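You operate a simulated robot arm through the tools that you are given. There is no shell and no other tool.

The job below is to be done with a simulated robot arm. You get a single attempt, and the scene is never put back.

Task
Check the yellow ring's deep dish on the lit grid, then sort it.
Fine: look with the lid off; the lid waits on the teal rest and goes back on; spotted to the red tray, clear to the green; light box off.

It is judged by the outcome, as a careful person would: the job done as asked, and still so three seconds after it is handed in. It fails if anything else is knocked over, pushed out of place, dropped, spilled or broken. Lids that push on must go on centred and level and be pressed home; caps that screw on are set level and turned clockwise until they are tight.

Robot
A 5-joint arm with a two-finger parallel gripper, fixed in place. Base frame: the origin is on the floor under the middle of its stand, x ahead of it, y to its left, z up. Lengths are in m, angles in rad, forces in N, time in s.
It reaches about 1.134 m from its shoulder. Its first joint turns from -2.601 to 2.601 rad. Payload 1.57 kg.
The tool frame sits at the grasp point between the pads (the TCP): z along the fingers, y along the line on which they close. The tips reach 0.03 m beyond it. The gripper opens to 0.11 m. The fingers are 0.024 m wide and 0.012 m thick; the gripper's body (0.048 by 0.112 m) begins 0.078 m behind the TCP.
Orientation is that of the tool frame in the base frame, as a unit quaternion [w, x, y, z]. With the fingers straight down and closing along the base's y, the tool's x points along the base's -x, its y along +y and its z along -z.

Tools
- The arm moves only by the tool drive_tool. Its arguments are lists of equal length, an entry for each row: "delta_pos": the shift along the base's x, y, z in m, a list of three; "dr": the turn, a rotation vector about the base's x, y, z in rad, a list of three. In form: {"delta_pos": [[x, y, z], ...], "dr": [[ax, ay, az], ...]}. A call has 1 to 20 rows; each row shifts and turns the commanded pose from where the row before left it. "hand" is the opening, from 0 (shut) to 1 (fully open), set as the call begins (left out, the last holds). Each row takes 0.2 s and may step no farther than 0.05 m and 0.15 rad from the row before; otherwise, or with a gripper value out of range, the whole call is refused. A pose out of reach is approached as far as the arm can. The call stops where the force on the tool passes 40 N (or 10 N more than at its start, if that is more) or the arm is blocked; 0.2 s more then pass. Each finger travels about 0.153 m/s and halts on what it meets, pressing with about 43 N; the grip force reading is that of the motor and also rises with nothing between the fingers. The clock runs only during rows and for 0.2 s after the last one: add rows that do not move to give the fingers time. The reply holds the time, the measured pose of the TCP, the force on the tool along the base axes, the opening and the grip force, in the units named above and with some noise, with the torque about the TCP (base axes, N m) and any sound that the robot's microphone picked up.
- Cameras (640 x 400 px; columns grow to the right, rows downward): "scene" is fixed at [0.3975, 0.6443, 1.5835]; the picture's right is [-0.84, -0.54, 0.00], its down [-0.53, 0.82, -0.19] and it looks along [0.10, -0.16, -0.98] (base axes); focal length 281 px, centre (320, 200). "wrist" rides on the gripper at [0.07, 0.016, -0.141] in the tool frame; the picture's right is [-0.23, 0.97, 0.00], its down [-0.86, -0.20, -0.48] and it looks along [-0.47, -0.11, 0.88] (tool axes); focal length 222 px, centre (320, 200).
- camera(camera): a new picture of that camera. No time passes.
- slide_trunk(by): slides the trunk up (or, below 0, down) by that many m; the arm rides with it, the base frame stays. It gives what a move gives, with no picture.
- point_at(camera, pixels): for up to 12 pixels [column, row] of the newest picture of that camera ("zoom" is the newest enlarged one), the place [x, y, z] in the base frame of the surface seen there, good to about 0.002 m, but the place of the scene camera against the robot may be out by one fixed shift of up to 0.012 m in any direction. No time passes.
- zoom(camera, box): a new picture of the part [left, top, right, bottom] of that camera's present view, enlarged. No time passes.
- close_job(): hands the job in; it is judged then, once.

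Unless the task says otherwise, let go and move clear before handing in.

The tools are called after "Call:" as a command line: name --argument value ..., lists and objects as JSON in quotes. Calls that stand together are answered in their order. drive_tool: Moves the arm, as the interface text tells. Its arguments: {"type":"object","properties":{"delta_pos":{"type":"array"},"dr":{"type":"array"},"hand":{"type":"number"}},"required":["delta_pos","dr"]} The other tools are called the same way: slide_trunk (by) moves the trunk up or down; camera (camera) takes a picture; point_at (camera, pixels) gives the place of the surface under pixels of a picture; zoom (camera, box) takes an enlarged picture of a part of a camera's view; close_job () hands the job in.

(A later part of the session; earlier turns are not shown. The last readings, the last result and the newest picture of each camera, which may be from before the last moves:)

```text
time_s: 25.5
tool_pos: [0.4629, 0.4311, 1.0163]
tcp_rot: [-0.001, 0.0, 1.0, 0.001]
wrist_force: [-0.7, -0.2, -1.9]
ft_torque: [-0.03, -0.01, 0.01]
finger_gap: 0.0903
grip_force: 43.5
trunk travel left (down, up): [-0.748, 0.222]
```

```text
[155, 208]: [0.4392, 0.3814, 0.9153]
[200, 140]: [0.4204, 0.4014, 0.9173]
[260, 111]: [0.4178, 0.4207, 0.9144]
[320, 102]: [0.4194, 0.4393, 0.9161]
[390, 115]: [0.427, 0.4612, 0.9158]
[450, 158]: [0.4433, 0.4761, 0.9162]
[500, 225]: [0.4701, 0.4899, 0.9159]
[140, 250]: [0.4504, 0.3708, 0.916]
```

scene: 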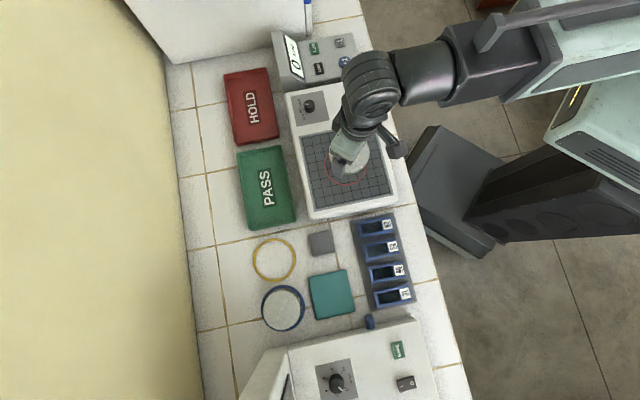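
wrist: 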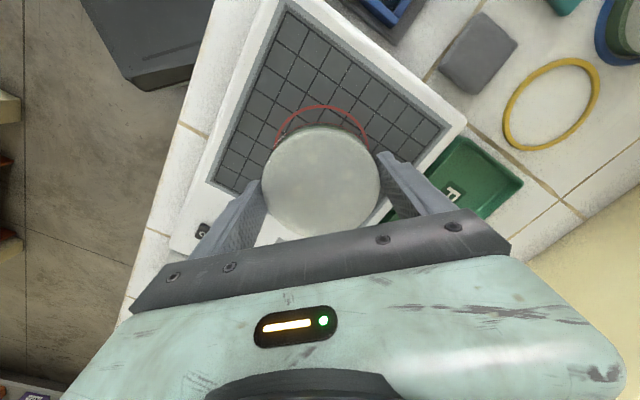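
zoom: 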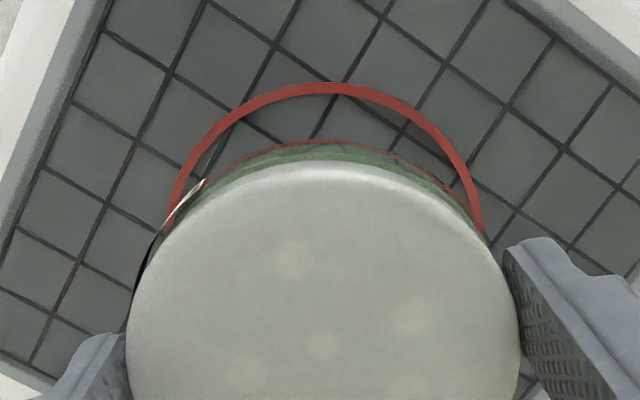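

The red arc in this zoom passes through about (172,205), (250,105), (330,88), (410,113), (458,165) and (480,228). I'll read those points to get the circle's centre.

Call:
point_at --camera "zoom" --pixels '[[174, 200], [195, 152], [222, 124], [250, 105], [290, 92], [330, 88], [370, 94], [410, 113], [440, 143], [460, 172], [473, 200], [481, 228]]'

```text
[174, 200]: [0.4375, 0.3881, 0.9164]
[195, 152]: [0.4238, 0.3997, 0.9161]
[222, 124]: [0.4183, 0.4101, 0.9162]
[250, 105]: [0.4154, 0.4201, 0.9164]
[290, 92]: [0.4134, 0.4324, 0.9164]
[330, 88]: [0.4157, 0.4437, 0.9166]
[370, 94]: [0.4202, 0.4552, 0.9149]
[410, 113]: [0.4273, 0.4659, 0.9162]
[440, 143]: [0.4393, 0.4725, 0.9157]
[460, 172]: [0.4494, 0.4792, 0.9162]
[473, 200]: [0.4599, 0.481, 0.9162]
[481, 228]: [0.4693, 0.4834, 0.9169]
```

The circle fits centre (0.4645,0.4325), radius about 0.051, surface z≈0.916, and the TCP is within 2 mm of it. I'll trim the position and lower until the dish bottom is just above the grid, expecting contact about 6 cm below.

Call:
drive_tool --delta_pos '[[0.0015, 0.001, 0], [0, 0, 0]]' --dr '[[0, 0, 0], [0, 0, 0]]'

Call:
slide_trunk --by -0.055

Call:
slide_trunk --by -0.004

Call:
slide_trunk --by -0.0015

```text
time_s: 26.1
tool_pos: [0.4645, 0.4325, 1.0144]
tcp_rot: [-0.001, -0.001, 1.0, 0.002]
wrist_force: [-1.2, 0.0, -1.9]
ft_torque: [0.0, 0.04, 0.04]
finger_gap: 0.0903
grip_force: 42.8
trunk travel left (down, up): [-0.748, 0.222]
```

```text
time_s: 27.0
tool_pos: [0.4635, 0.4327, 0.9597]
tcp_rot: [-0.001, -0.001, 1.0, 0.001]
wrist_force: [-0.5, -0.3, -4.5]
ft_torque: [0.01, -0.01, 0.0]
finger_gap: 0.0898
grip_force: 42.8
trunk travel left (down, up): [-0.693, 0.277]
```

```text
time_s: 27.6
tool_pos: [0.4647, 0.4325, 0.9552]
tcp_rot: [-0.001, -0.001, 1.0, 0.001]
wrist_force: [-0.6, 0.2, -4.5]
ft_torque: [-0.02, 0.04, 0.0]
finger_gap: 0.0902
grip_force: 42.8
trunk travel left (down, up): [-0.689, 0.281]
```

```text
time_s: 28.1
tool_pos: [0.4636, 0.4318, 0.9535]
tcp_rot: [-0.001, -0.001, 1.0, 0.001]
wrist_force: [0.0, -0.4, -3.9]
ft_torque: [0.0, 0.04, 0.0]
finger_gap: 0.0901
grip_force: 42.9
trunk travel left (down, up): [-0.688, 0.282]
```

There's no contact yet: the force is still about −4 N, the dish's weight. I'll keep lowering in 1 mm steps.

Call:
slide_trunk --by -0.001

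Call:
slide_trunk --by -0.001

```text
time_s: 28.6
tool_pos: [0.4635, 0.433, 0.9527]
tcp_rot: [-0.001, -0.001, 1.0, 0.001]
wrist_force: [0.3, -1.1, -3.8]
ft_torque: [0.0, 0.03, 0.0]
finger_gap: 0.0899
grip_force: 42.8
trunk travel left (down, up): [-0.687, 0.283]
```

```text
time_s: 29.1
tool_pos: [0.4646, 0.4343, 0.953]
tcp_rot: [-0.001, 0.0, 1.0, 0.001]
wrist_force: [0.7, -0.4, -1.7]
ft_torque: [-0.01, 0.05, -0.01]
finger_gap: 0.0901
grip_force: 43.0
trunk travel left (down, up): [-0.686, 0.284]
```

The downward pull is fading (−1.7 N), so the dish is starting to touch the grid. One more millimetre should confirm it.

Call:
slide_trunk --by -0.001

```text
time_s: 29.6
tool_pos: [0.4637, 0.4328, 0.9525]
tcp_rot: [0.001, 0.0, 1.0, 0.001]
wrist_force: [3.8, 2.9, 13.2]
ft_torque: [-0.42, 0.09, 0.05]
finger_gap: 0.0902
grip_force: 42.5
trunk travel left (down, up): [-0.685, 0.285]
```

The force rose to +13 N, so the dish is on the grid. I'll ease off by 1 mm, then open the fingers.

Call:
slide_trunk --by 0.001

Call:
drive_tool --delta_pos '[[0, 0, 0], [0, 0, 0]]' --dr '[[0, 0, 0], [0, 0, 0]]' --hand 1.0

Call:
slide_trunk --by 0.05

Call:
camera --camera "wrist"

Call:
zoom --camera "wrist" --box '[240, 80, 400, 220]'

```text
time_s: 30.1
tool_pos: [0.4642, 0.4331, 0.9523]
tcp_rot: [-0.001, -0.001, 1.0, 0.001]
wrist_force: [-0.2, -1.1, -1.9]
ft_torque: [0.03, 0.02, 0.01]
finger_gap: 0.0898
grip_force: 42.7
trunk travel left (down, up): [-0.686, 0.284]
```

```text
time_s: 30.7
tool_pos: [0.4647, 0.4315, 0.9526]
tcp_rot: [-0.001, -0.001, 1.0, 0.001]
wrist_force: [-0.7, -0.5, 0.7]
ft_torque: [0.0, -0.01, -0.01]
finger_gap: 0.1099
grip_force: 0.0
trunk travel left (down, up): [-0.686, 0.284]
```

```text
time_s: 31.6
tool_pos: [0.4635, 0.433, 1.0026]
tcp_rot: [0.0, -0.001, 1.0, 0.002]
wrist_force: [0.3, 0.6, -0.2]
ft_torque: [-0.01, -0.01, -0.01]
finger_gap: 0.11
grip_force: 0.0
trunk travel left (down, up): [-0.736, 0.234]
```

```text
taken
```

wrist: 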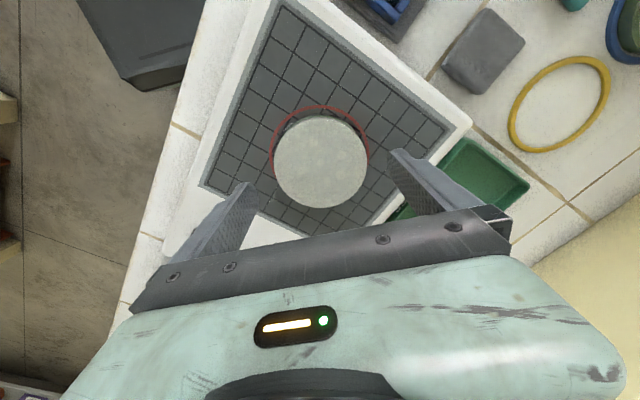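

```text
2.86 times, centred on (320, 150) of wrist
```

zoom: 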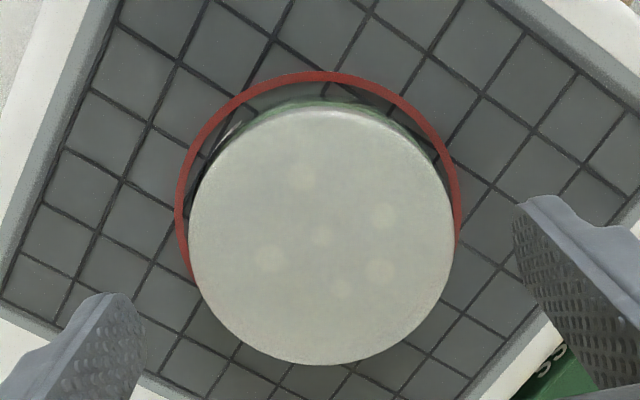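

The dish sits inside the red circle, centred in the zoom at about (322,235). The lid should now span z 0.931–0.946, so I'll lower until the tips are at about 0.934, above the body's rim, and close on the lid only.

Call:
slide_trunk --by -0.0385

Call:
drive_tool --delta_pos '[[0, 0, 0], [0, 0, 0], [0, 0, 0]]' --dr '[[0, 0, 0], [0, 0, 0], [0, 0, 0]]' --hand 0.65

Call:
zoom --camera "wrist" --box '[200, 80, 440, 240]'

```text
time_s: 32.4
tool_pos: [0.4638, 0.433, 0.9635]
tcp_rot: [-0.001, -0.001, 1.0, 0.0]
wrist_force: [0.2, 0.2, 0.2]
ft_torque: [0.01, 0.01, -0.04]
finger_gap: 0.1101
grip_force: 0.1
trunk travel left (down, up): [-0.697, 0.273]
```

```text
time_s: 33.2
tool_pos: [0.464, 0.432, 0.9641]
tcp_rot: [-0.001, -0.001, 1.0, 0.001]
wrist_force: [-0.4, -0.2, -0.4]
ft_torque: [0.0, 0.02, 0.0]
finger_gap: 0.0865
grip_force: 43.4
trunk travel left (down, up): [-0.697, 0.273]
heard: snap
```

```text
2.50 times, centred on (320, 160) of wrist
```

zoom: 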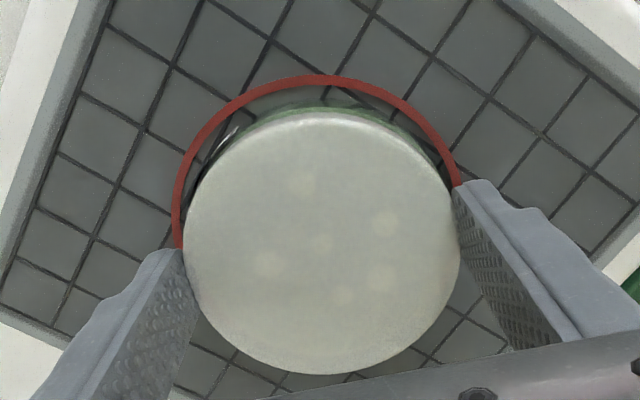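

The fingers settled at 0.0865 m on the lid, and the microphone heard a snap. I'll look closely for any damage before doing anything else.

Call:
zoom --camera "wrist" --box '[265, 110, 380, 225]'

Call:
camera --camera "scene"

Call:
zoom --camera "scene" --box '[290, 110, 410, 210]'

```text
3.48 times, centred on (322, 168) of wrist
```

zoom: 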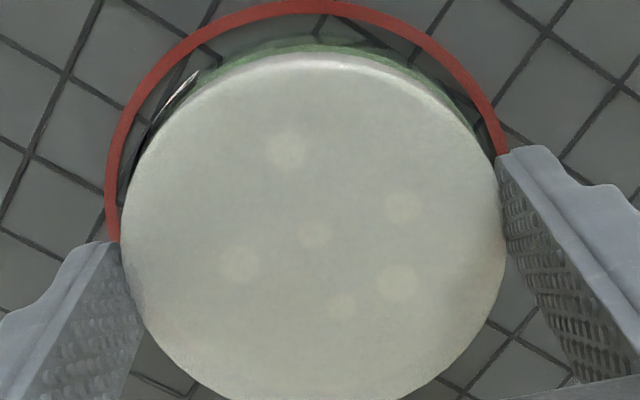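

```text
taken
```

scene: 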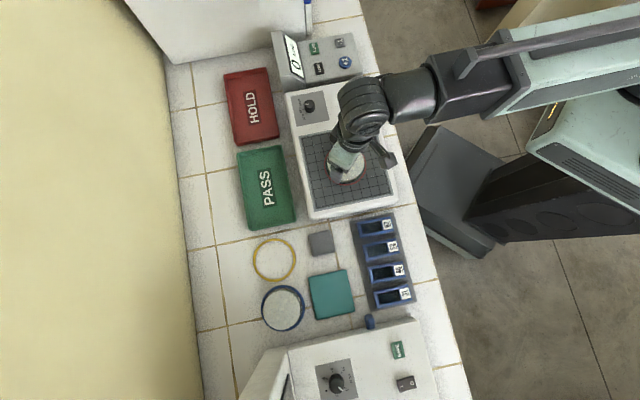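

```text
4.00 times, centred on (350, 160) of scene
```

zoom: 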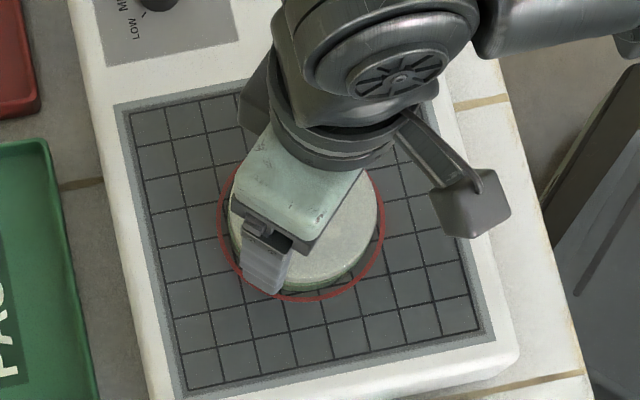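

I see no crack on the lid or dish, so the snap was most likely the lid coming free of its push fit. I'll raise it slowly and check that only the lid comes up.

Call:
slide_trunk --by 0.006

Call:
slide_trunk --by 0.03

Call:
camera --camera "wrist"

Call:
zoom --camera "scene" --box '[290, 110, 410, 210]'

```text
time_s: 33.8
tool_pos: [0.4658, 0.4331, 0.9707]
tcp_rot: [-0.001, -0.001, 1.0, 0.001]
wrist_force: [0.4, 1.0, -0.9]
ft_torque: [-0.03, 0.02, -0.01]
finger_gap: 0.0866
grip_force: 42.9
trunk travel left (down, up): [-0.703, 0.267]
```

```text
time_s: 34.5
tool_pos: [0.4648, 0.4328, 0.9994]
tcp_rot: [-0.001, -0.001, 1.0, 0.001]
wrist_force: [0.1, -0.1, -0.4]
ft_torque: [0.0, 0.01, -0.03]
finger_gap: 0.0867
grip_force: 42.8
trunk travel left (down, up): [-0.733, 0.237]
```

```text
taken
```

wrist: 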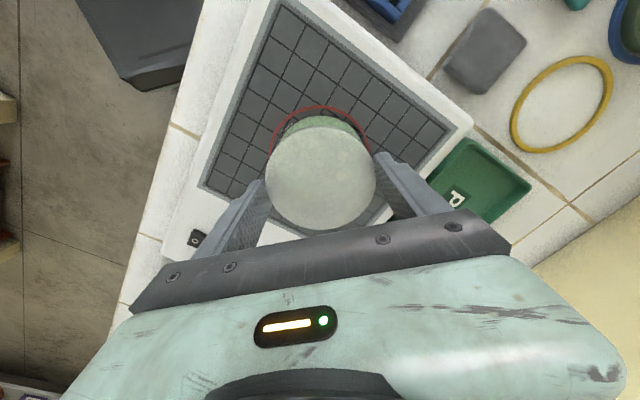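

```text
4.00 times, centred on (350, 160) of scene
```

zoom: 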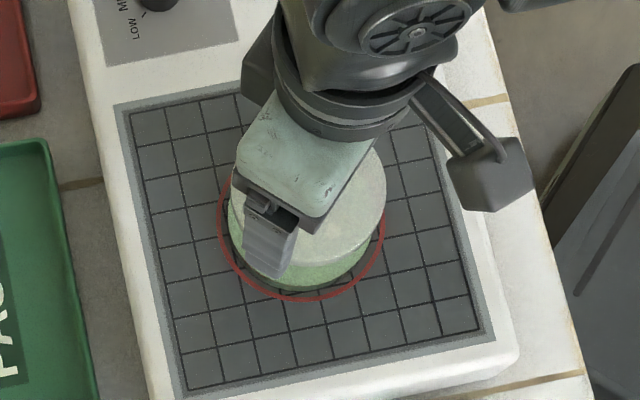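

Only the lid came up: the open dish stays in the circle with pale green medium showing, and the gripper carries almost no weight. I'll raise the lid and carry it to above the teal rest, centre about (0.321,0.716).

Call:
slide_trunk --by 0.03

Call:
drive_tool --delta_pos '[[-0.012, 0.0236, 0], [-0.012, 0.0236, 0], [-0.012, 0.0236, 0], [-0.012, 0.0236, 0], [-0.012, 0.0236, 0], [-0.012, 0.0236, 0], [-0.012, 0.0236, 0], [-0.012, 0.0236, 0], [-0.012, 0.0236, 0], [-0.012, 0.0236, 0], [-0.012, 0.0236, 0], [-0.0115, 0.0236, 0]]' --dr '[[0, 0, 0], [0, 0, 0], [0, 0, 0], [0, 0, 0], [0, 0, 0], [0, 0, 0], [0, 0, 0], [0, 0, 0], [0, 0, 0], [0, 0, 0], [0, 0, 0], [0, 0, 0]]'

Call:
camera --camera "wrist"

Call:
camera --camera "scene"

```text
time_s: 35.3
tool_pos: [0.4638, 0.4322, 1.03]
tcp_rot: [-0.001, 0.0, 1.0, 0.001]
wrist_force: [-0.2, 0.5, -0.1]
ft_torque: [0.0, 0.01, 0.0]
finger_gap: 0.0867
grip_force: 43.2
trunk travel left (down, up): [-0.763, 0.207]
```

```text
time_s: 37.9
tool_pos: [0.3205, 0.7163, 1.0295]
tcp_rot: [0.0, -0.001, 1.0, 0.0]
wrist_force: [0.0, 0.6, 0.6]
ft_torque: [-0.01, 0.0, -0.01]
finger_gap: 0.0867
grip_force: 43.2
trunk travel left (down, up): [-0.763, 0.207]
```

```text
taken
```

wrist: 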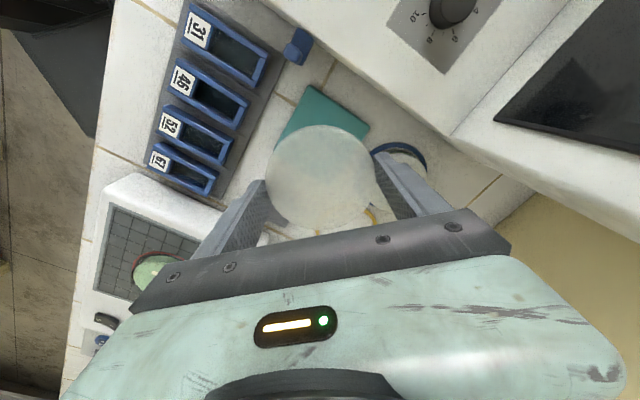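

```text
taken
```

scene: 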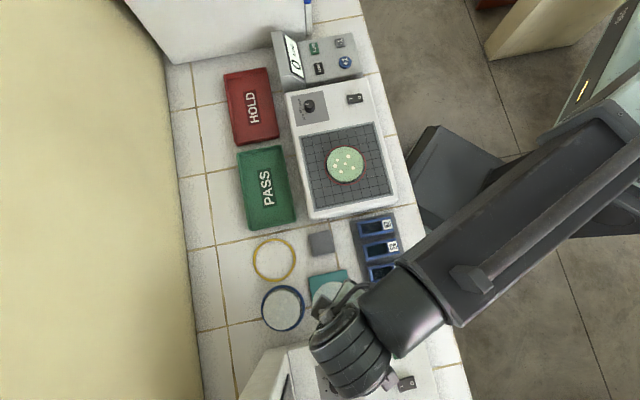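

In the scene picture the open dish shows pale spots even unlit, but I'll judge that properly once the grid is lit. For now I'll check that the lid is centred over the teal rest, whose corners show at (315,87), (368,127) and (280,135) in the wrist view.

Call:
zoom --camera "wrist" --box '[240, 60, 420, 230]'

Call:
point_at --camera "zoom" --pixels '[[255, 68], [238, 65], [370, 155], [360, 165], [150, 190], [160, 185], [300, 100], [200, 130]]'

```text
2.35 times, centred on (330, 145) of wrist
```

zoom: 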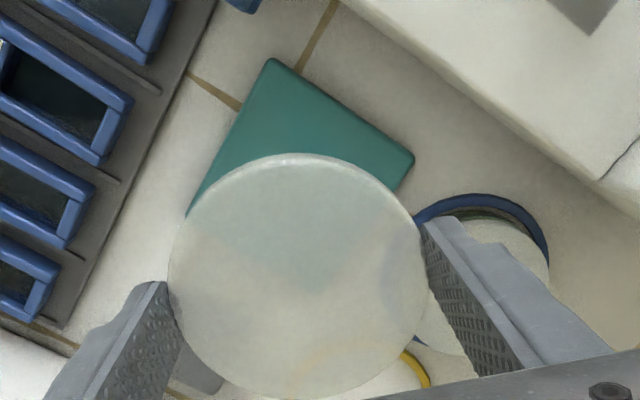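

```text
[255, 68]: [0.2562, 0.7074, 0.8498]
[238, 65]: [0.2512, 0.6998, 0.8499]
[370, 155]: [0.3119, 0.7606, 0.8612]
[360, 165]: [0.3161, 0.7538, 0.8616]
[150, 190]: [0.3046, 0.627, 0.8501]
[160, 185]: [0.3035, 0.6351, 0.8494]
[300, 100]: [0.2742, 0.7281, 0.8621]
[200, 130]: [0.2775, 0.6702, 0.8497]
```

The lid is see-through and unmarked, so the blotches seen earlier were in the dish. I'll read the rest's corners at (272,66), (408,160) and (192,208) to centre the lid properly.

Call:
point_at --camera "zoom" --pixels '[[272, 66], [408, 160], [192, 208], [230, 135], [340, 112], [395, 185]]'

```text
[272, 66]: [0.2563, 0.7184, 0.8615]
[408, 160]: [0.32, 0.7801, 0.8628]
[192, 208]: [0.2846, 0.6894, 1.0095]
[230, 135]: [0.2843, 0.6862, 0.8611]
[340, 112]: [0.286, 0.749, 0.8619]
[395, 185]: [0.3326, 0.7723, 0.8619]
```

The rest's centre works out at (0.3215,0.7165), so the lid is centred within 1 mm. I'll lower it to about 2 cm above the expected contact, then step down.

Call:
slide_trunk --by -0.115

Call:
slide_trunk --by -0.006

Call:
slide_trunk --by -0.004

Call:
slide_trunk --by -0.003

```text
time_s: 39.4
tool_pos: [0.3197, 0.7152, 0.9151]
tcp_rot: [-0.001, -0.001, 1.0, 0.0]
wrist_force: [-1.0, -0.3, 0.2]
ft_torque: [-0.02, 0.02, -0.01]
finger_gap: 0.0869
grip_force: 42.7
trunk travel left (down, up): [-0.648, 0.322]
```

```text
time_s: 39.9
tool_pos: [0.3194, 0.7152, 0.9081]
tcp_rot: [0.0, -0.001, 1.0, 0.001]
wrist_force: [1.1, -0.9, -0.3]
ft_torque: [0.0, 0.0, 0.02]
finger_gap: 0.0867
grip_force: 42.8
trunk travel left (down, up): [-0.642, 0.328]
```

```text
time_s: 40.4
tool_pos: [0.3196, 0.7145, 0.9041]
tcp_rot: [-0.001, -0.001, 1.0, 0.001]
wrist_force: [-0.1, -0.2, 0.7]
ft_torque: [-0.01, 0.01, 0.04]
finger_gap: 0.0865
grip_force: 43.2
trunk travel left (down, up): [-0.638, 0.332]
```

```text
time_s: 41.0
tool_pos: [0.3203, 0.7153, 0.9021]
tcp_rot: [-0.001, -0.001, 1.0, 0.001]
wrist_force: [0.0, -0.2, -0.6]
ft_torque: [-0.01, 0.01, 0.01]
finger_gap: 0.0864
grip_force: 43.5
trunk travel left (down, up): [-0.635, 0.335]
```

There's still no contact at z 0.902. I'll continue in smaller steps.

Call:
slide_trunk --by -0.002

Call:
slide_trunk --by -0.0015

Call:
slide_trunk --by -0.0015

Call:
zoom --camera "wrist" --box '[220, 60, 420, 240]'

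```text
time_s: 41.5
tool_pos: [0.32, 0.7155, 0.9]
tcp_rot: [-0.001, -0.001, 1.0, 0.001]
wrist_force: [0.0, 0.5, -0.3]
ft_torque: [-0.04, -0.02, -0.03]
finger_gap: 0.0866
grip_force: 43.6
trunk travel left (down, up): [-0.633, 0.337]
```

```text
time_s: 42.0
tool_pos: [0.3193, 0.7164, 0.8987]
tcp_rot: [-0.001, -0.001, 1.0, 0.001]
wrist_force: [-0.1, -0.3, -0.6]
ft_torque: [0.02, 0.04, -0.01]
finger_gap: 0.0865
grip_force: 43.1
trunk travel left (down, up): [-0.632, 0.338]
```

```text
time_s: 42.5
tool_pos: [0.3205, 0.7153, 0.8969]
tcp_rot: [-0.001, -0.001, 1.0, 0.0]
wrist_force: [0.3, 0.1, -0.1]
ft_torque: [-0.01, 0.02, 0.04]
finger_gap: 0.0867
grip_force: 42.7
trunk travel left (down, up): [-0.63, 0.34]
```

```text
2.22 times, centred on (320, 150) of wrist
```

zoom: 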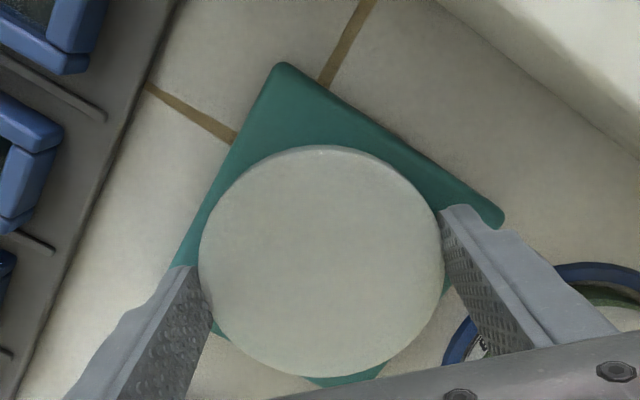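

Still no contact at z 0.897, where the tips are about 5 mm above the rest. I'll continue in 1 mm steps.

Call:
slide_trunk --by -0.001

Call:
slide_trunk --by -0.001

Call:
slide_trunk --by -0.001

```text
time_s: 43.0
tool_pos: [0.3192, 0.7158, 0.8962]
tcp_rot: [-0.002, -0.001, 1.0, 0.001]
wrist_force: [-0.2, 0.4, -1.2]
ft_torque: [0.01, 0.04, 0.01]
finger_gap: 0.0866
grip_force: 42.6
trunk travel left (down, up): [-0.629, 0.341]
```

```text
time_s: 43.5
tool_pos: [0.3212, 0.716, 0.894]
tcp_rot: [0.0, -0.001, 1.0, 0.0]
wrist_force: [-0.8, 0.2, 0.1]
ft_torque: [0.01, -0.03, -0.02]
finger_gap: 0.0865
grip_force: 42.6
trunk travel left (down, up): [-0.628, 0.342]
```

```text
time_s: 44.0
tool_pos: [0.3198, 0.7151, 0.8939]
tcp_rot: [-0.001, -0.001, 1.0, 0.001]
wrist_force: [0.2, 0.2, -0.1]
ft_torque: [0.01, 0.0, -0.03]
finger_gap: 0.0868
grip_force: 42.5
trunk travel left (down, up): [-0.627, 0.343]
```

The tips should now be about 2.5 mm above the rest with still no contact. Two more careful millimetre steps.

Call:
slide_trunk --by -0.001

Call:
slide_trunk --by -0.001

```text
time_s: 44.5
tool_pos: [0.3201, 0.7171, 0.8934]
tcp_rot: [-0.001, -0.002, 1.0, 0.001]
wrist_force: [-0.1, 0.0, 0.3]
ft_torque: [0.0, -0.03, -0.02]
finger_gap: 0.0868
grip_force: 42.9
trunk travel left (down, up): [-0.626, 0.344]
```

```text
time_s: 45.0
tool_pos: [0.3198, 0.7158, 0.8929]
tcp_rot: [0.0, -0.001, 1.0, 0.0]
wrist_force: [-0.1, 2.3, 8.3]
ft_torque: [-0.14, -0.06, 0.06]
finger_gap: 0.0865
grip_force: 43.4
trunk travel left (down, up): [-0.625, 0.345]
```

The force rose to 8 N, so the lid is down on the rest. I'll ease up half a millimetre, open the fingers and lift away.

Call:
slide_trunk --by 0.0007

Call:
drive_tool --delta_pos '[[0, 0, 0], [0, 0, 0]]' --dr '[[0, 0, 0], [0, 0, 0]]' --hand 1.0

Call:
slide_trunk --by 0.12

Call:
camera --camera "wrist"

Call:
zoom --camera "wrist" --box '[230, 60, 410, 220]'

```text
time_s: 45.5
tool_pos: [0.3198, 0.7149, 0.892]
tcp_rot: [-0.001, -0.001, 1.0, 0.001]
wrist_force: [0.1, 0.2, -0.6]
ft_torque: [0.0, 0.01, 0.03]
finger_gap: 0.0866
grip_force: 43.0
trunk travel left (down, up): [-0.626, 0.344]
```

```text
time_s: 46.1
tool_pos: [0.3198, 0.7156, 0.8928]
tcp_rot: [-0.001, -0.001, 1.0, 0.0]
wrist_force: [-0.1, -0.1, 0.1]
ft_torque: [-0.01, 0.02, -0.02]
finger_gap: 0.1102
grip_force: 0.1
trunk travel left (down, up): [-0.626, 0.344]
```

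```text
time_s: 47.6
tool_pos: [0.3193, 0.7156, 1.0131]
tcp_rot: [-0.001, 0.0, 1.0, 0.001]
wrist_force: [-0.2, -0.1, -0.1]
ft_torque: [0.0, 0.0, 0.04]
finger_gap: 0.1103
grip_force: 0.0
trunk travel left (down, up): [-0.746, 0.224]
```

```text
taken
```

wrist: 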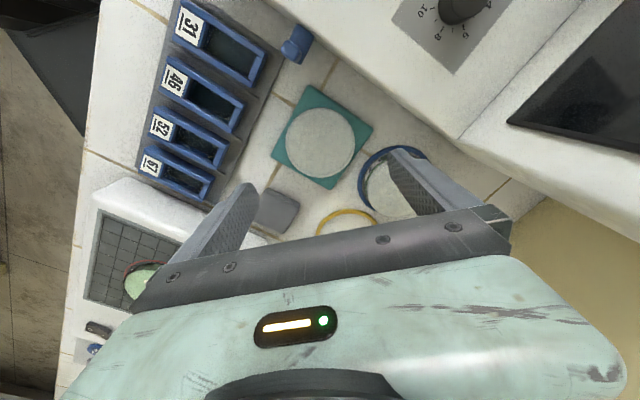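

```text
2.50 times, centred on (320, 140) of wrist
```

zoom: 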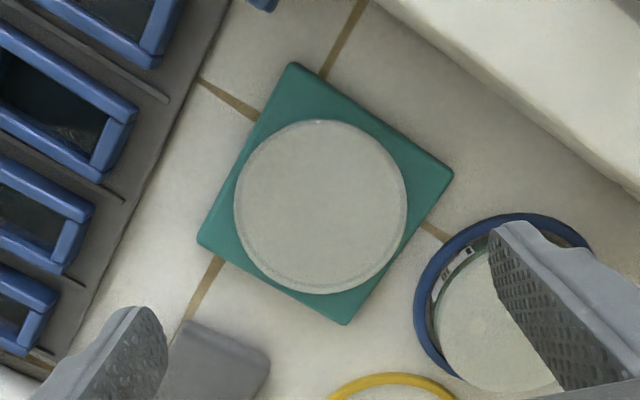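

The lid rests centred on the teal rest at (320,207) in the zoom, with nothing around it disturbed. Next I'll close the fingers and go above the light box's switch to turn it on.

Call:
drive_tool --delta_pos '[[0.019, -0.0405, 0], [0.019, -0.0405, 0], [0.019, -0.0405, 0], [0.019, -0.0405, 0], [0.019, -0.0405, 0], [0.019, -0.0405, 0], [0.019, -0.0405, 0], [0.019, -0.0405, 0], [0.019, -0.0405, 0], [0.019, -0.0405, 0], [0.019, -0.0405, 0]]' --dr '[[0, 0, 0], [0, 0, 0], [0, 0, 0], [0, 0, 0], [0, 0, 0], [0, 0, 0], [0, 0, 0], [0, 0, 0], [0, 0, 0], [0, 0, 0], [0, 0, 0]]' --hand 0.0

Call:
camera --camera "wrist"

Call:
zoom --camera "wrist" --box '[240, 80, 400, 200]'

Call:
camera --camera "scene"

```text
time_s: 50.0
tool_pos: [0.5307, 0.2704, 1.0125]
tcp_rot: [0.0, -0.001, 1.0, 0.001]
wrist_force: [0.0, 0.8, -0.9]
ft_torque: [-0.02, -0.01, 0.0]
finger_gap: 0.0
grip_force: 21.4
trunk travel left (down, up): [-0.746, 0.224]
```

```text
taken
```

wrist: 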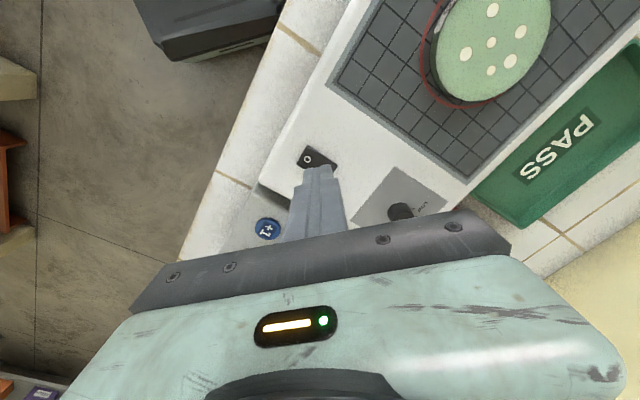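

```text
3.33 times, centred on (320, 140) of wrist
```

zoom: 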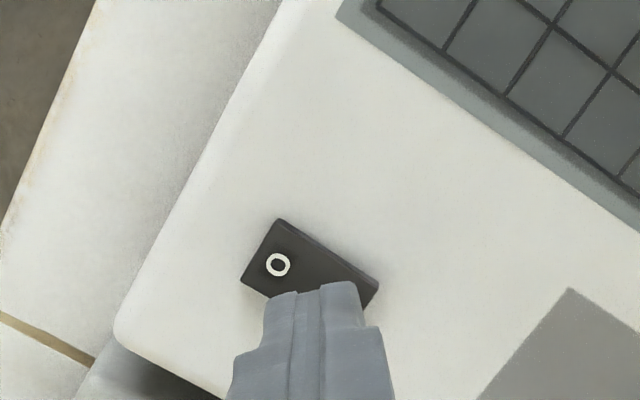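

```text
taken
```

scene: 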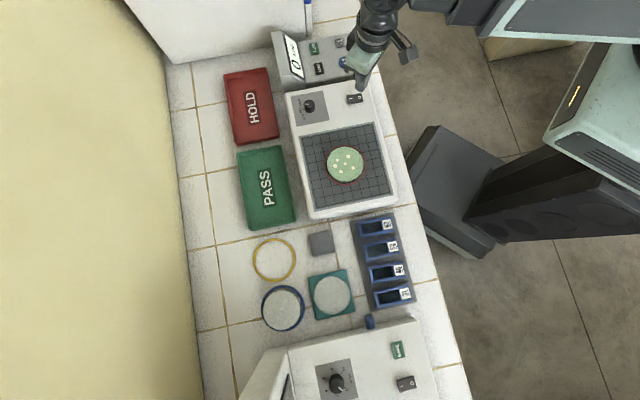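

The switch is in view with the "O" end at (277,265) in the zoom and the "I" end partly under the closed fingers. I'll measure its corners to locate the "I" half.

Call:
point_at --camera "zoom" --pixels '[[277, 265], [280, 226], [246, 278], [372, 283], [262, 250], [325, 255], [310, 275], [350, 275], [370, 290], [300, 245], [420, 250], [245, 295]]'

Call:
zoom --camera "scene" --box '[335, 80, 385, 115]'

Call:
point_at --camera "scene" --pixels '[[349, 99], [352, 99], [355, 99], [358, 98], [361, 97]]'

```text
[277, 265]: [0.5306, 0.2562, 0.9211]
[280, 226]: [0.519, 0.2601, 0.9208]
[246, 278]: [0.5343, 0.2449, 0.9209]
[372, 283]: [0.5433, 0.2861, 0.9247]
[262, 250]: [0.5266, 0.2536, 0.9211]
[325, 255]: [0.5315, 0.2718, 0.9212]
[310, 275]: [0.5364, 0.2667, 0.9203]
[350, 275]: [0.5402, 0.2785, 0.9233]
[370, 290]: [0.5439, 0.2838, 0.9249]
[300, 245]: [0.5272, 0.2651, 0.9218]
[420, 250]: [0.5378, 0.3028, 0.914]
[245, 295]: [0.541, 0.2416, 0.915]
```

```text
11.43 times, centred on (360, 98) of scene
```

zoom: 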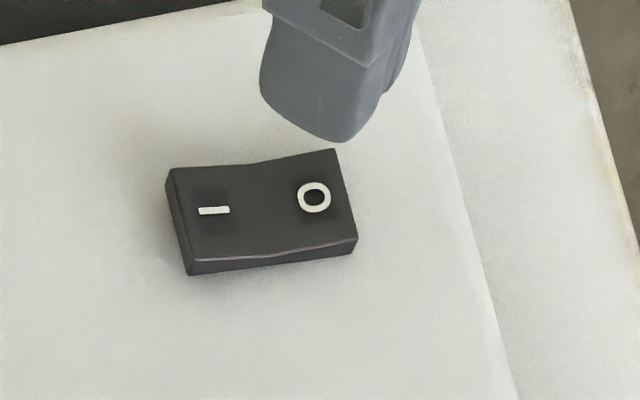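

```text
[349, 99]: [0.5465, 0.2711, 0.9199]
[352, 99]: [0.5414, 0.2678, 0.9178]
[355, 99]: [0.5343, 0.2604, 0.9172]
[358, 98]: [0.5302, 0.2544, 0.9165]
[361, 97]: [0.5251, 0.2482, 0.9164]
```

The "I" half is the raised end (z≈0.925) around (0.5465,0.2745), and "O" is down, so the light is off. I'll move the closed fingertips over the outer part of the "I" half and lower towards it.

Call:
drive_tool --delta_pos '[[0.0183, 0.0066, 0], [0, 0, 0]]' --dr '[[0, 0, 0], [0, 0, 0]]'

Call:
slide_trunk --by -0.048

Call:
zoom --camera "scene" --box '[335, 80, 385, 115]'

Call:
zoom --camera "wrist" --box '[260, 120, 400, 220]'

```text
time_s: 50.6
tool_pos: [0.5482, 0.2778, 1.012]
tcp_rot: [0.0, -0.001, 1.0, 0.001]
wrist_force: [-0.1, 0.9, -0.3]
ft_torque: [0.01, 0.02, 0.01]
finger_gap: 0.0
grip_force: 20.7
trunk travel left (down, up): [-0.746, 0.224]
```

```text
time_s: 51.5
tool_pos: [0.5482, 0.2771, 0.9642]
tcp_rot: [0.0, -0.001, 1.0, 0.001]
wrist_force: [0.1, -0.5, 0.1]
ft_torque: [-0.02, -0.03, -0.02]
finger_gap: 0.0001
grip_force: 21.2
trunk travel left (down, up): [-0.698, 0.272]
```

```text
11.43 times, centred on (360, 98) of scene
```

zoom: 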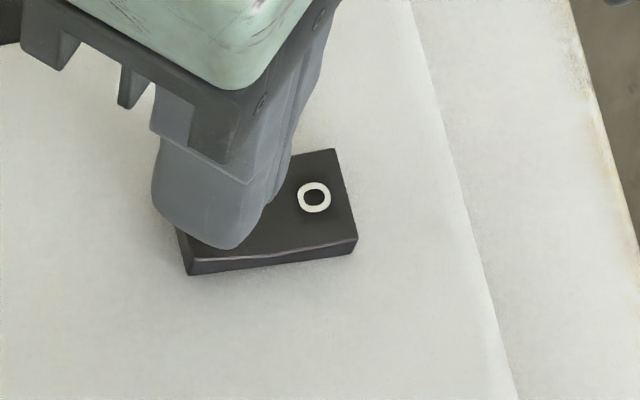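

```text
4.00 times, centred on (330, 170) of wrist
```

zoom: 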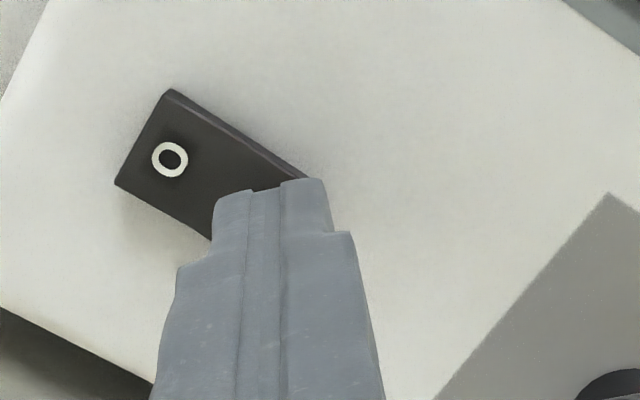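

The fingertips are over the "I" end, with the "O" clear in both zooms. I'll step down onto it and press until it rocks.

Call:
slide_trunk --by -0.007

Call:
slide_trunk --by -0.002

Call:
slide_trunk --by -0.0015

Call:
camera --camera "scene"

```text
time_s: 52.1
tool_pos: [0.548, 0.2789, 0.958]
tcp_rot: [0.0, -0.002, 1.0, 0.001]
wrist_force: [-0.4, -0.4, -0.3]
ft_torque: [0.01, 0.04, -0.02]
finger_gap: 0.0
grip_force: 21.5
trunk travel left (down, up): [-0.691, 0.279]
```

```text
time_s: 52.6
tool_pos: [0.547, 0.2773, 0.9559]
tcp_rot: [0.0, -0.002, 1.0, 0.001]
wrist_force: [-0.7, -0.9, 1.2]
ft_torque: [0.03, -0.01, -0.02]
finger_gap: 0.0
grip_force: 21.4
trunk travel left (down, up): [-0.689, 0.281]
```

```text
time_s: 53.1
tool_pos: [0.5475, 0.2778, 0.9543]
tcp_rot: [-0.001, -0.001, 1.0, 0.001]
wrist_force: [0.2, -1.2, 0.3]
ft_torque: [0.01, -0.02, 0.0]
finger_gap: 0.0
grip_force: 21.4
trunk travel left (down, up): [-0.687, 0.283]
```

```text
taken
```

scene: 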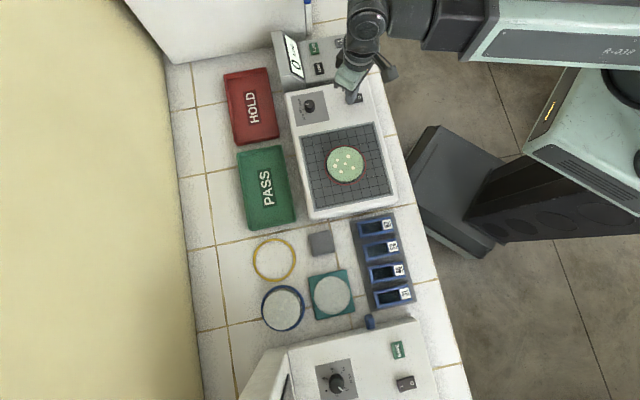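

There's no contact yet at z 0.954 and the grid is still dark. I'll keep stepping down gently.

Call:
slide_trunk --by -0.0015

Call:
slide_trunk --by -0.0015

Call:
slide_trunk --by -0.001

Call:
camera --camera "scene"

```text
time_s: 53.6
tool_pos: [0.5467, 0.2767, 0.9534]
tcp_rot: [0.0, -0.001, 1.0, 0.002]
wrist_force: [7.3, 3.5, 24.4]
ft_torque: [-0.03, 0.04, -0.03]
finger_gap: 0.0001
grip_force: 21.3
trunk travel left (down, up): [-0.686, 0.284]
```

```text
time_s: 54.0
tool_pos: [0.5471, 0.277, 0.9531]
tcp_rot: [0.002, -0.001, 1.0, 0.001]
wrist_force: [0.7, 0.5, 21.1]
ft_torque: [-0.15, 0.22, 0.03]
finger_gap: 0.0001
grip_force: 21.0
trunk travel left (down, up): [-0.686, 0.284]
stopped: the force on the tool passed its limit at 47 N (the readings are from after the stop); the commanded pose is now the measured one
```

```text
time_s: 54.4
tool_pos: [0.548, 0.278, 0.9546]
tcp_rot: [0.003, -0.002, 1.0, 0.002]
wrist_force: [-0.8, 1.2, 30.5]
ft_torque: [-0.2, 0.35, 0.01]
finger_gap: 0.0
grip_force: 21.2
trunk travel left (down, up): [-0.685, 0.285]
stopped: the force on the tool passed its limit at 43 N (the readings are from after the stop); the commanded pose is now the measured one
```

```text
taken
```

scene: 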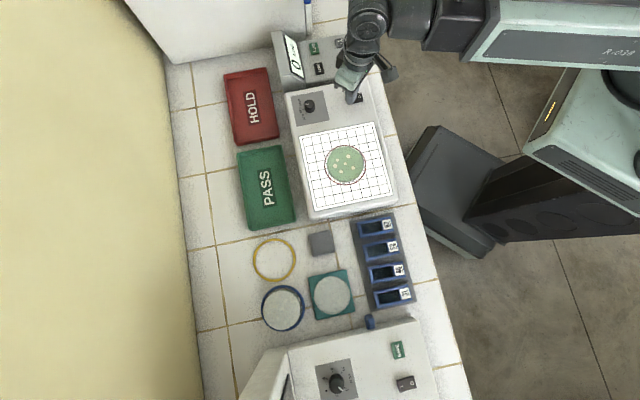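

The grid is now lit, with the dish showing at (345,165) in the scene picture. The extra presses only met the end stop, so I'll lift off and examine the open dish on the lit grid.

Call:
slide_trunk --by 0.07

Call:
zoom --camera "scene" --box '[315, 140, 375, 190]'

Call:
zoom --camera "scene" --box '[335, 80, 385, 115]'

Call:
camera --camera "wrist"

```text
time_s: 55.5
tool_pos: [0.5498, 0.2772, 1.0228]
tcp_rot: [0.001, -0.001, 1.0, 0.001]
wrist_force: [0.0, -0.6, -0.3]
ft_torque: [0.01, 0.03, 0.0]
finger_gap: 0.0
grip_force: 22.1
trunk travel left (down, up): [-0.755, 0.215]
```

```text
8.00 times, centred on (345, 165) of scene
```

zoom: 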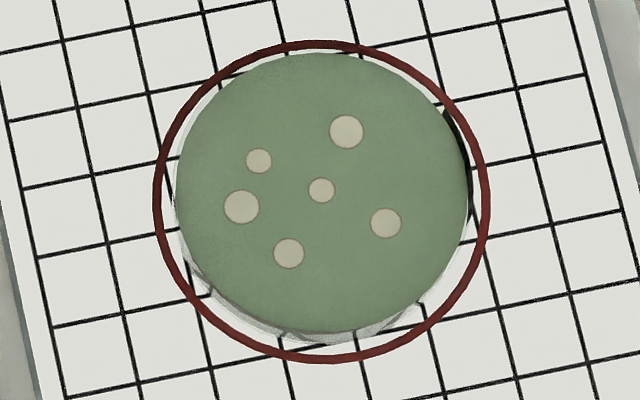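

```text
11.43 times, centred on (360, 98) of scene
```

zoom: 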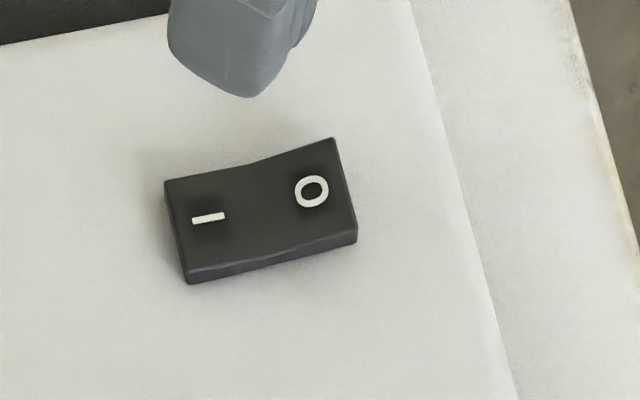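

```text
taken
```

wrist: 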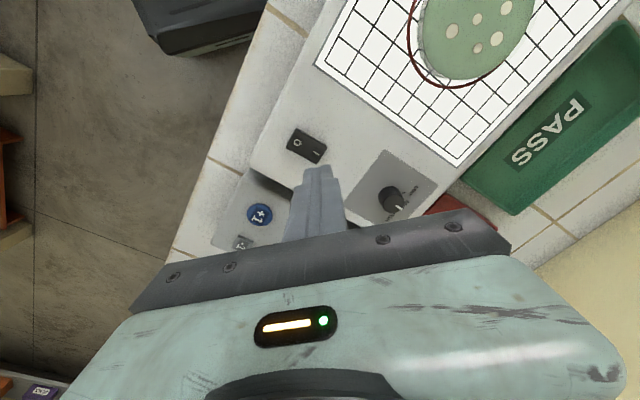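

On the lit grid the green medium clearly carries six pale spots, e.g. (347,131), (241,207), (386,222) in the zoom, and the wrist view shows them too. The dish is spotted, so it goes to the red tray. While I'm here I'll move over the "O" end of the switch to turn the light off.

Call:
zoom --camera "wrist" --box '[400, 0, 560, 100]'

Call:
drive_tool --delta_pos '[[-0.0213, -0.0235, 0], [0, 0, 0]]' --dr '[[0, 0, 0], [0, 0, 0]]'

Call:
slide_trunk --by -0.058

Call:
zoom --camera "scene" --box '[335, 80, 385, 115]'

Call:
zoom --camera "wrist" --box '[260, 120, 400, 220]'

```text
4.00 times, centred on (480, 50) of wrist
```

zoom: 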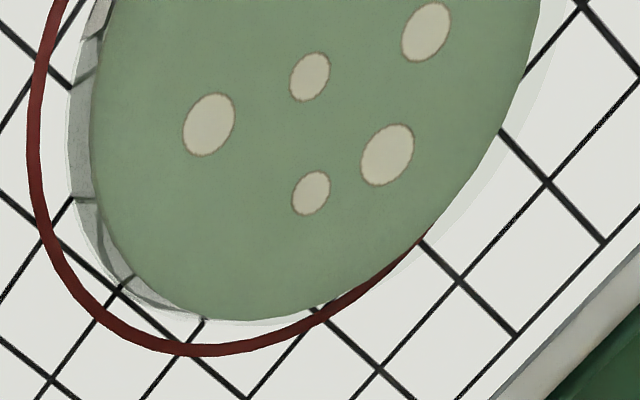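

```text
time_s: 56.1
tool_pos: [0.5278, 0.2548, 1.0221]
tcp_rot: [0.002, -0.001, 1.0, 0.002]
wrist_force: [0.0, 0.5, 0.3]
ft_torque: [0.03, 0.0, 0.01]
finger_gap: 0.0001
grip_force: 20.8
trunk travel left (down, up): [-0.755, 0.215]
```

```text
time_s: 57.1
tool_pos: [0.5278, 0.2549, 0.964]
tcp_rot: [0.001, -0.001, 1.0, 0.002]
wrist_force: [-0.6, -0.6, -0.3]
ft_torque: [0.01, 0.04, 0.01]
finger_gap: 0.0001
grip_force: 21.2
trunk travel left (down, up): [-0.697, 0.273]
```

```text
11.43 times, centred on (360, 98) of scene
```

zoom: 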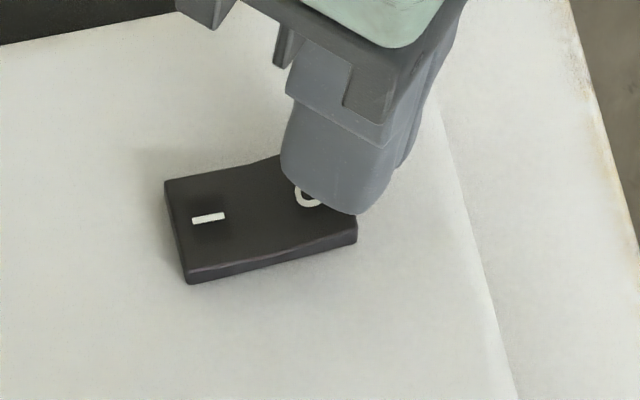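

```text
4.00 times, centred on (330, 170) of wrist
```

zoom: 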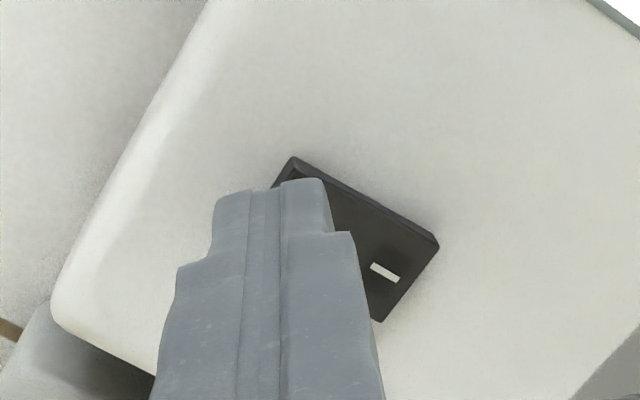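

The wrist zoom confirms the six distinct spots under the light. The fingertips are now over the "O" end, so I'll step down onto it and check the light after each press.

Call:
slide_trunk --by -0.009

Call:
slide_trunk --by -0.0015

Call:
slide_trunk --by -0.001

Call:
camera --camera "scene"

```text
time_s: 57.7
tool_pos: [0.5272, 0.2544, 0.9558]
tcp_rot: [0.002, -0.001, 1.0, 0.001]
wrist_force: [-0.9, 0.3, 1.5]
ft_torque: [-0.03, -0.01, -0.03]
finger_gap: 0.0
grip_force: 21.1
trunk travel left (down, up): [-0.688, 0.282]
```

```text
time_s: 58.2
tool_pos: [0.5287, 0.2534, 0.9537]
tcp_rot: [0.001, 0.0, 1.0, 0.001]
wrist_force: [-1.1, -0.1, -0.2]
ft_torque: [0.0, 0.02, -0.03]
finger_gap: 0.0
grip_force: 21.5
trunk travel left (down, up): [-0.687, 0.283]
```

```text
time_s: 58.7
tool_pos: [0.5285, 0.2545, 0.9527]
tcp_rot: [0.001, 0.0, 1.0, 0.003]
wrist_force: [2.9, 1.5, 12.1]
ft_torque: [0.2, -0.24, 0.01]
finger_gap: 0.0
grip_force: 21.5
trunk travel left (down, up): [-0.686, 0.284]
```

```text
taken
```

scene: 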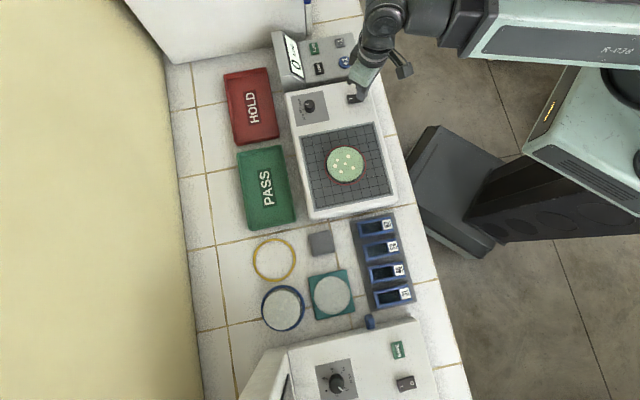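

The light went off at 12 N (the grid is dark again in the scene picture). I'll lift, confirm it stays off, and return above the lid on the rest with the fingers open.

Call:
slide_trunk --by 0.07

Call:
drive_tool --delta_pos '[[-0.01734, 0.03843, 0], [-0.01734, 0.03843, 0], [-0.01734, 0.03843, 0], [-0.01734, 0.03843, 0], [-0.01734, 0.03843, 0], [-0.01734, 0.03843, 0], [-0.01734, 0.03843, 0], [-0.01734, 0.03843, 0], [-0.01734, 0.03843, 0], [-0.01734, 0.03843, 0], [-0.01734, 0.03843, 0], [-0.01734, 0.03843, 0], [0, 0, 0]]' --dr '[[-0.001, 0.004, 0], [0, 0, 0], [0, 0, 0], [0, 0, 0], [0, 0, 0], [0, 0, 0], [0, 0, 0], [0, 0, 0], [0, 0, 0], [0, 0, 0], [0, 0, 0], [0, 0, 0], [0, 0, 0]]' --hand 1.0

Call:
camera --camera "wrist"

Call:
camera --camera "scene"

Call:
zoom --camera "scene" --box '[335, 80, 385, 115]'

```text
time_s: 59.8
tool_pos: [0.528, 0.2553, 1.0221]
tcp_rot: [0.002, -0.001, 1.0, 0.002]
wrist_force: [0.3, 0.4, 0.4]
ft_torque: [0.01, -0.01, -0.01]
finger_gap: 0.0002
grip_force: 21.8
trunk travel left (down, up): [-0.756, 0.214]
```

```text
time_s: 62.6
tool_pos: [0.3213, 0.7143, 1.0225]
tcp_rot: [-0.001, 0.0, 1.0, 0.002]
wrist_force: [0.7, 0.3, 1.1]
ft_torque: [-0.02, -0.02, 0.02]
finger_gap: 0.11
grip_force: 0.1
trunk travel left (down, up): [-0.756, 0.214]
```

```text
taken
```

wrist: 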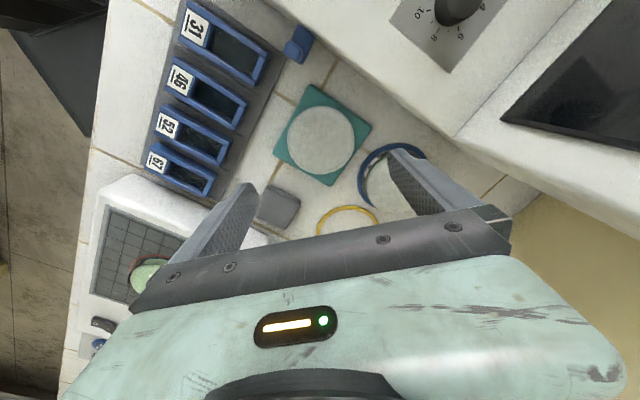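

```text
taken
```

scene: 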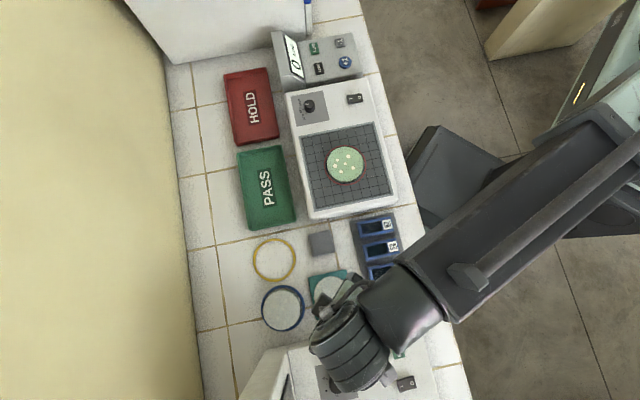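

```text
11.43 times, centred on (360, 98) of scene
```

zoom: 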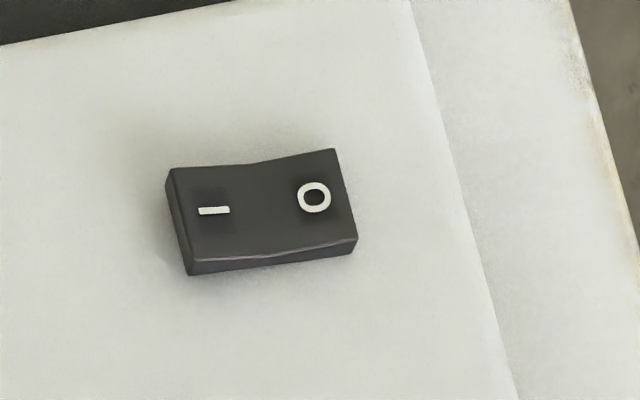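

The switch is back to its "O" position and the grid is dark. The lid is centred near (320,140) in the wrist view, so I'll take another pose reading and a zoom to make sure I'm back at the same spot before lowering.

Call:
drive_tool --delta_pos '[[0, 0, 0]]' --dr '[[0, 0, 0]]'

Call:
slide_trunk --by -0.009

Call:
drive_tool --delta_pos '[[0, 0, 0]]' --dr '[[0, 0, 0]]'

Call:
zoom --camera "wrist" --box '[230, 60, 410, 220]'

```text
time_s: 63.0
tool_pos: [0.3223, 0.7145, 1.0231]
tcp_rot: [-0.001, 0.0, 1.0, 0.002]
wrist_force: [-0.1, 0.8, -1.2]
ft_torque: [-0.01, -0.01, 0.0]
finger_gap: 0.1101
grip_force: 0.0
trunk travel left (down, up): [-0.756, 0.214]
```

```text
time_s: 63.6
tool_pos: [0.3203, 0.7136, 1.0133]
tcp_rot: [0.0, -0.001, 1.0, 0.002]
wrist_force: [0.0, 0.5, -0.1]
ft_torque: [-0.01, -0.02, 0.0]
finger_gap: 0.1101
grip_force: 0.0
trunk travel left (down, up): [-0.747, 0.223]
```

```text
time_s: 64.0
tool_pos: [0.3218, 0.7137, 1.0126]
tcp_rot: [0.0, -0.001, 1.0, 0.002]
wrist_force: [0.1, 0.0, -0.6]
ft_torque: [-0.01, 0.02, -0.03]
finger_gap: 0.1101
grip_force: 0.1
trunk travel left (down, up): [-0.747, 0.223]
```

```text
2.50 times, centred on (320, 140) of wrist
```

zoom: 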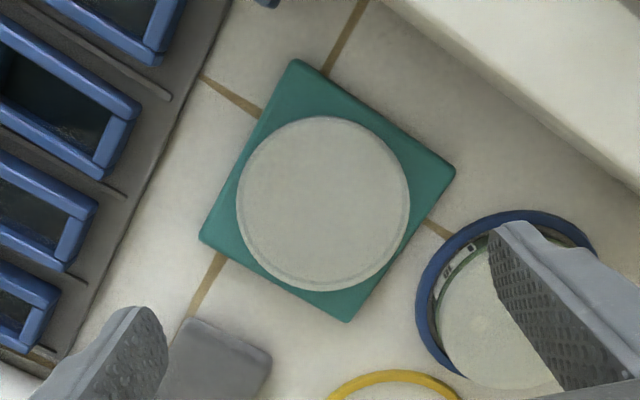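

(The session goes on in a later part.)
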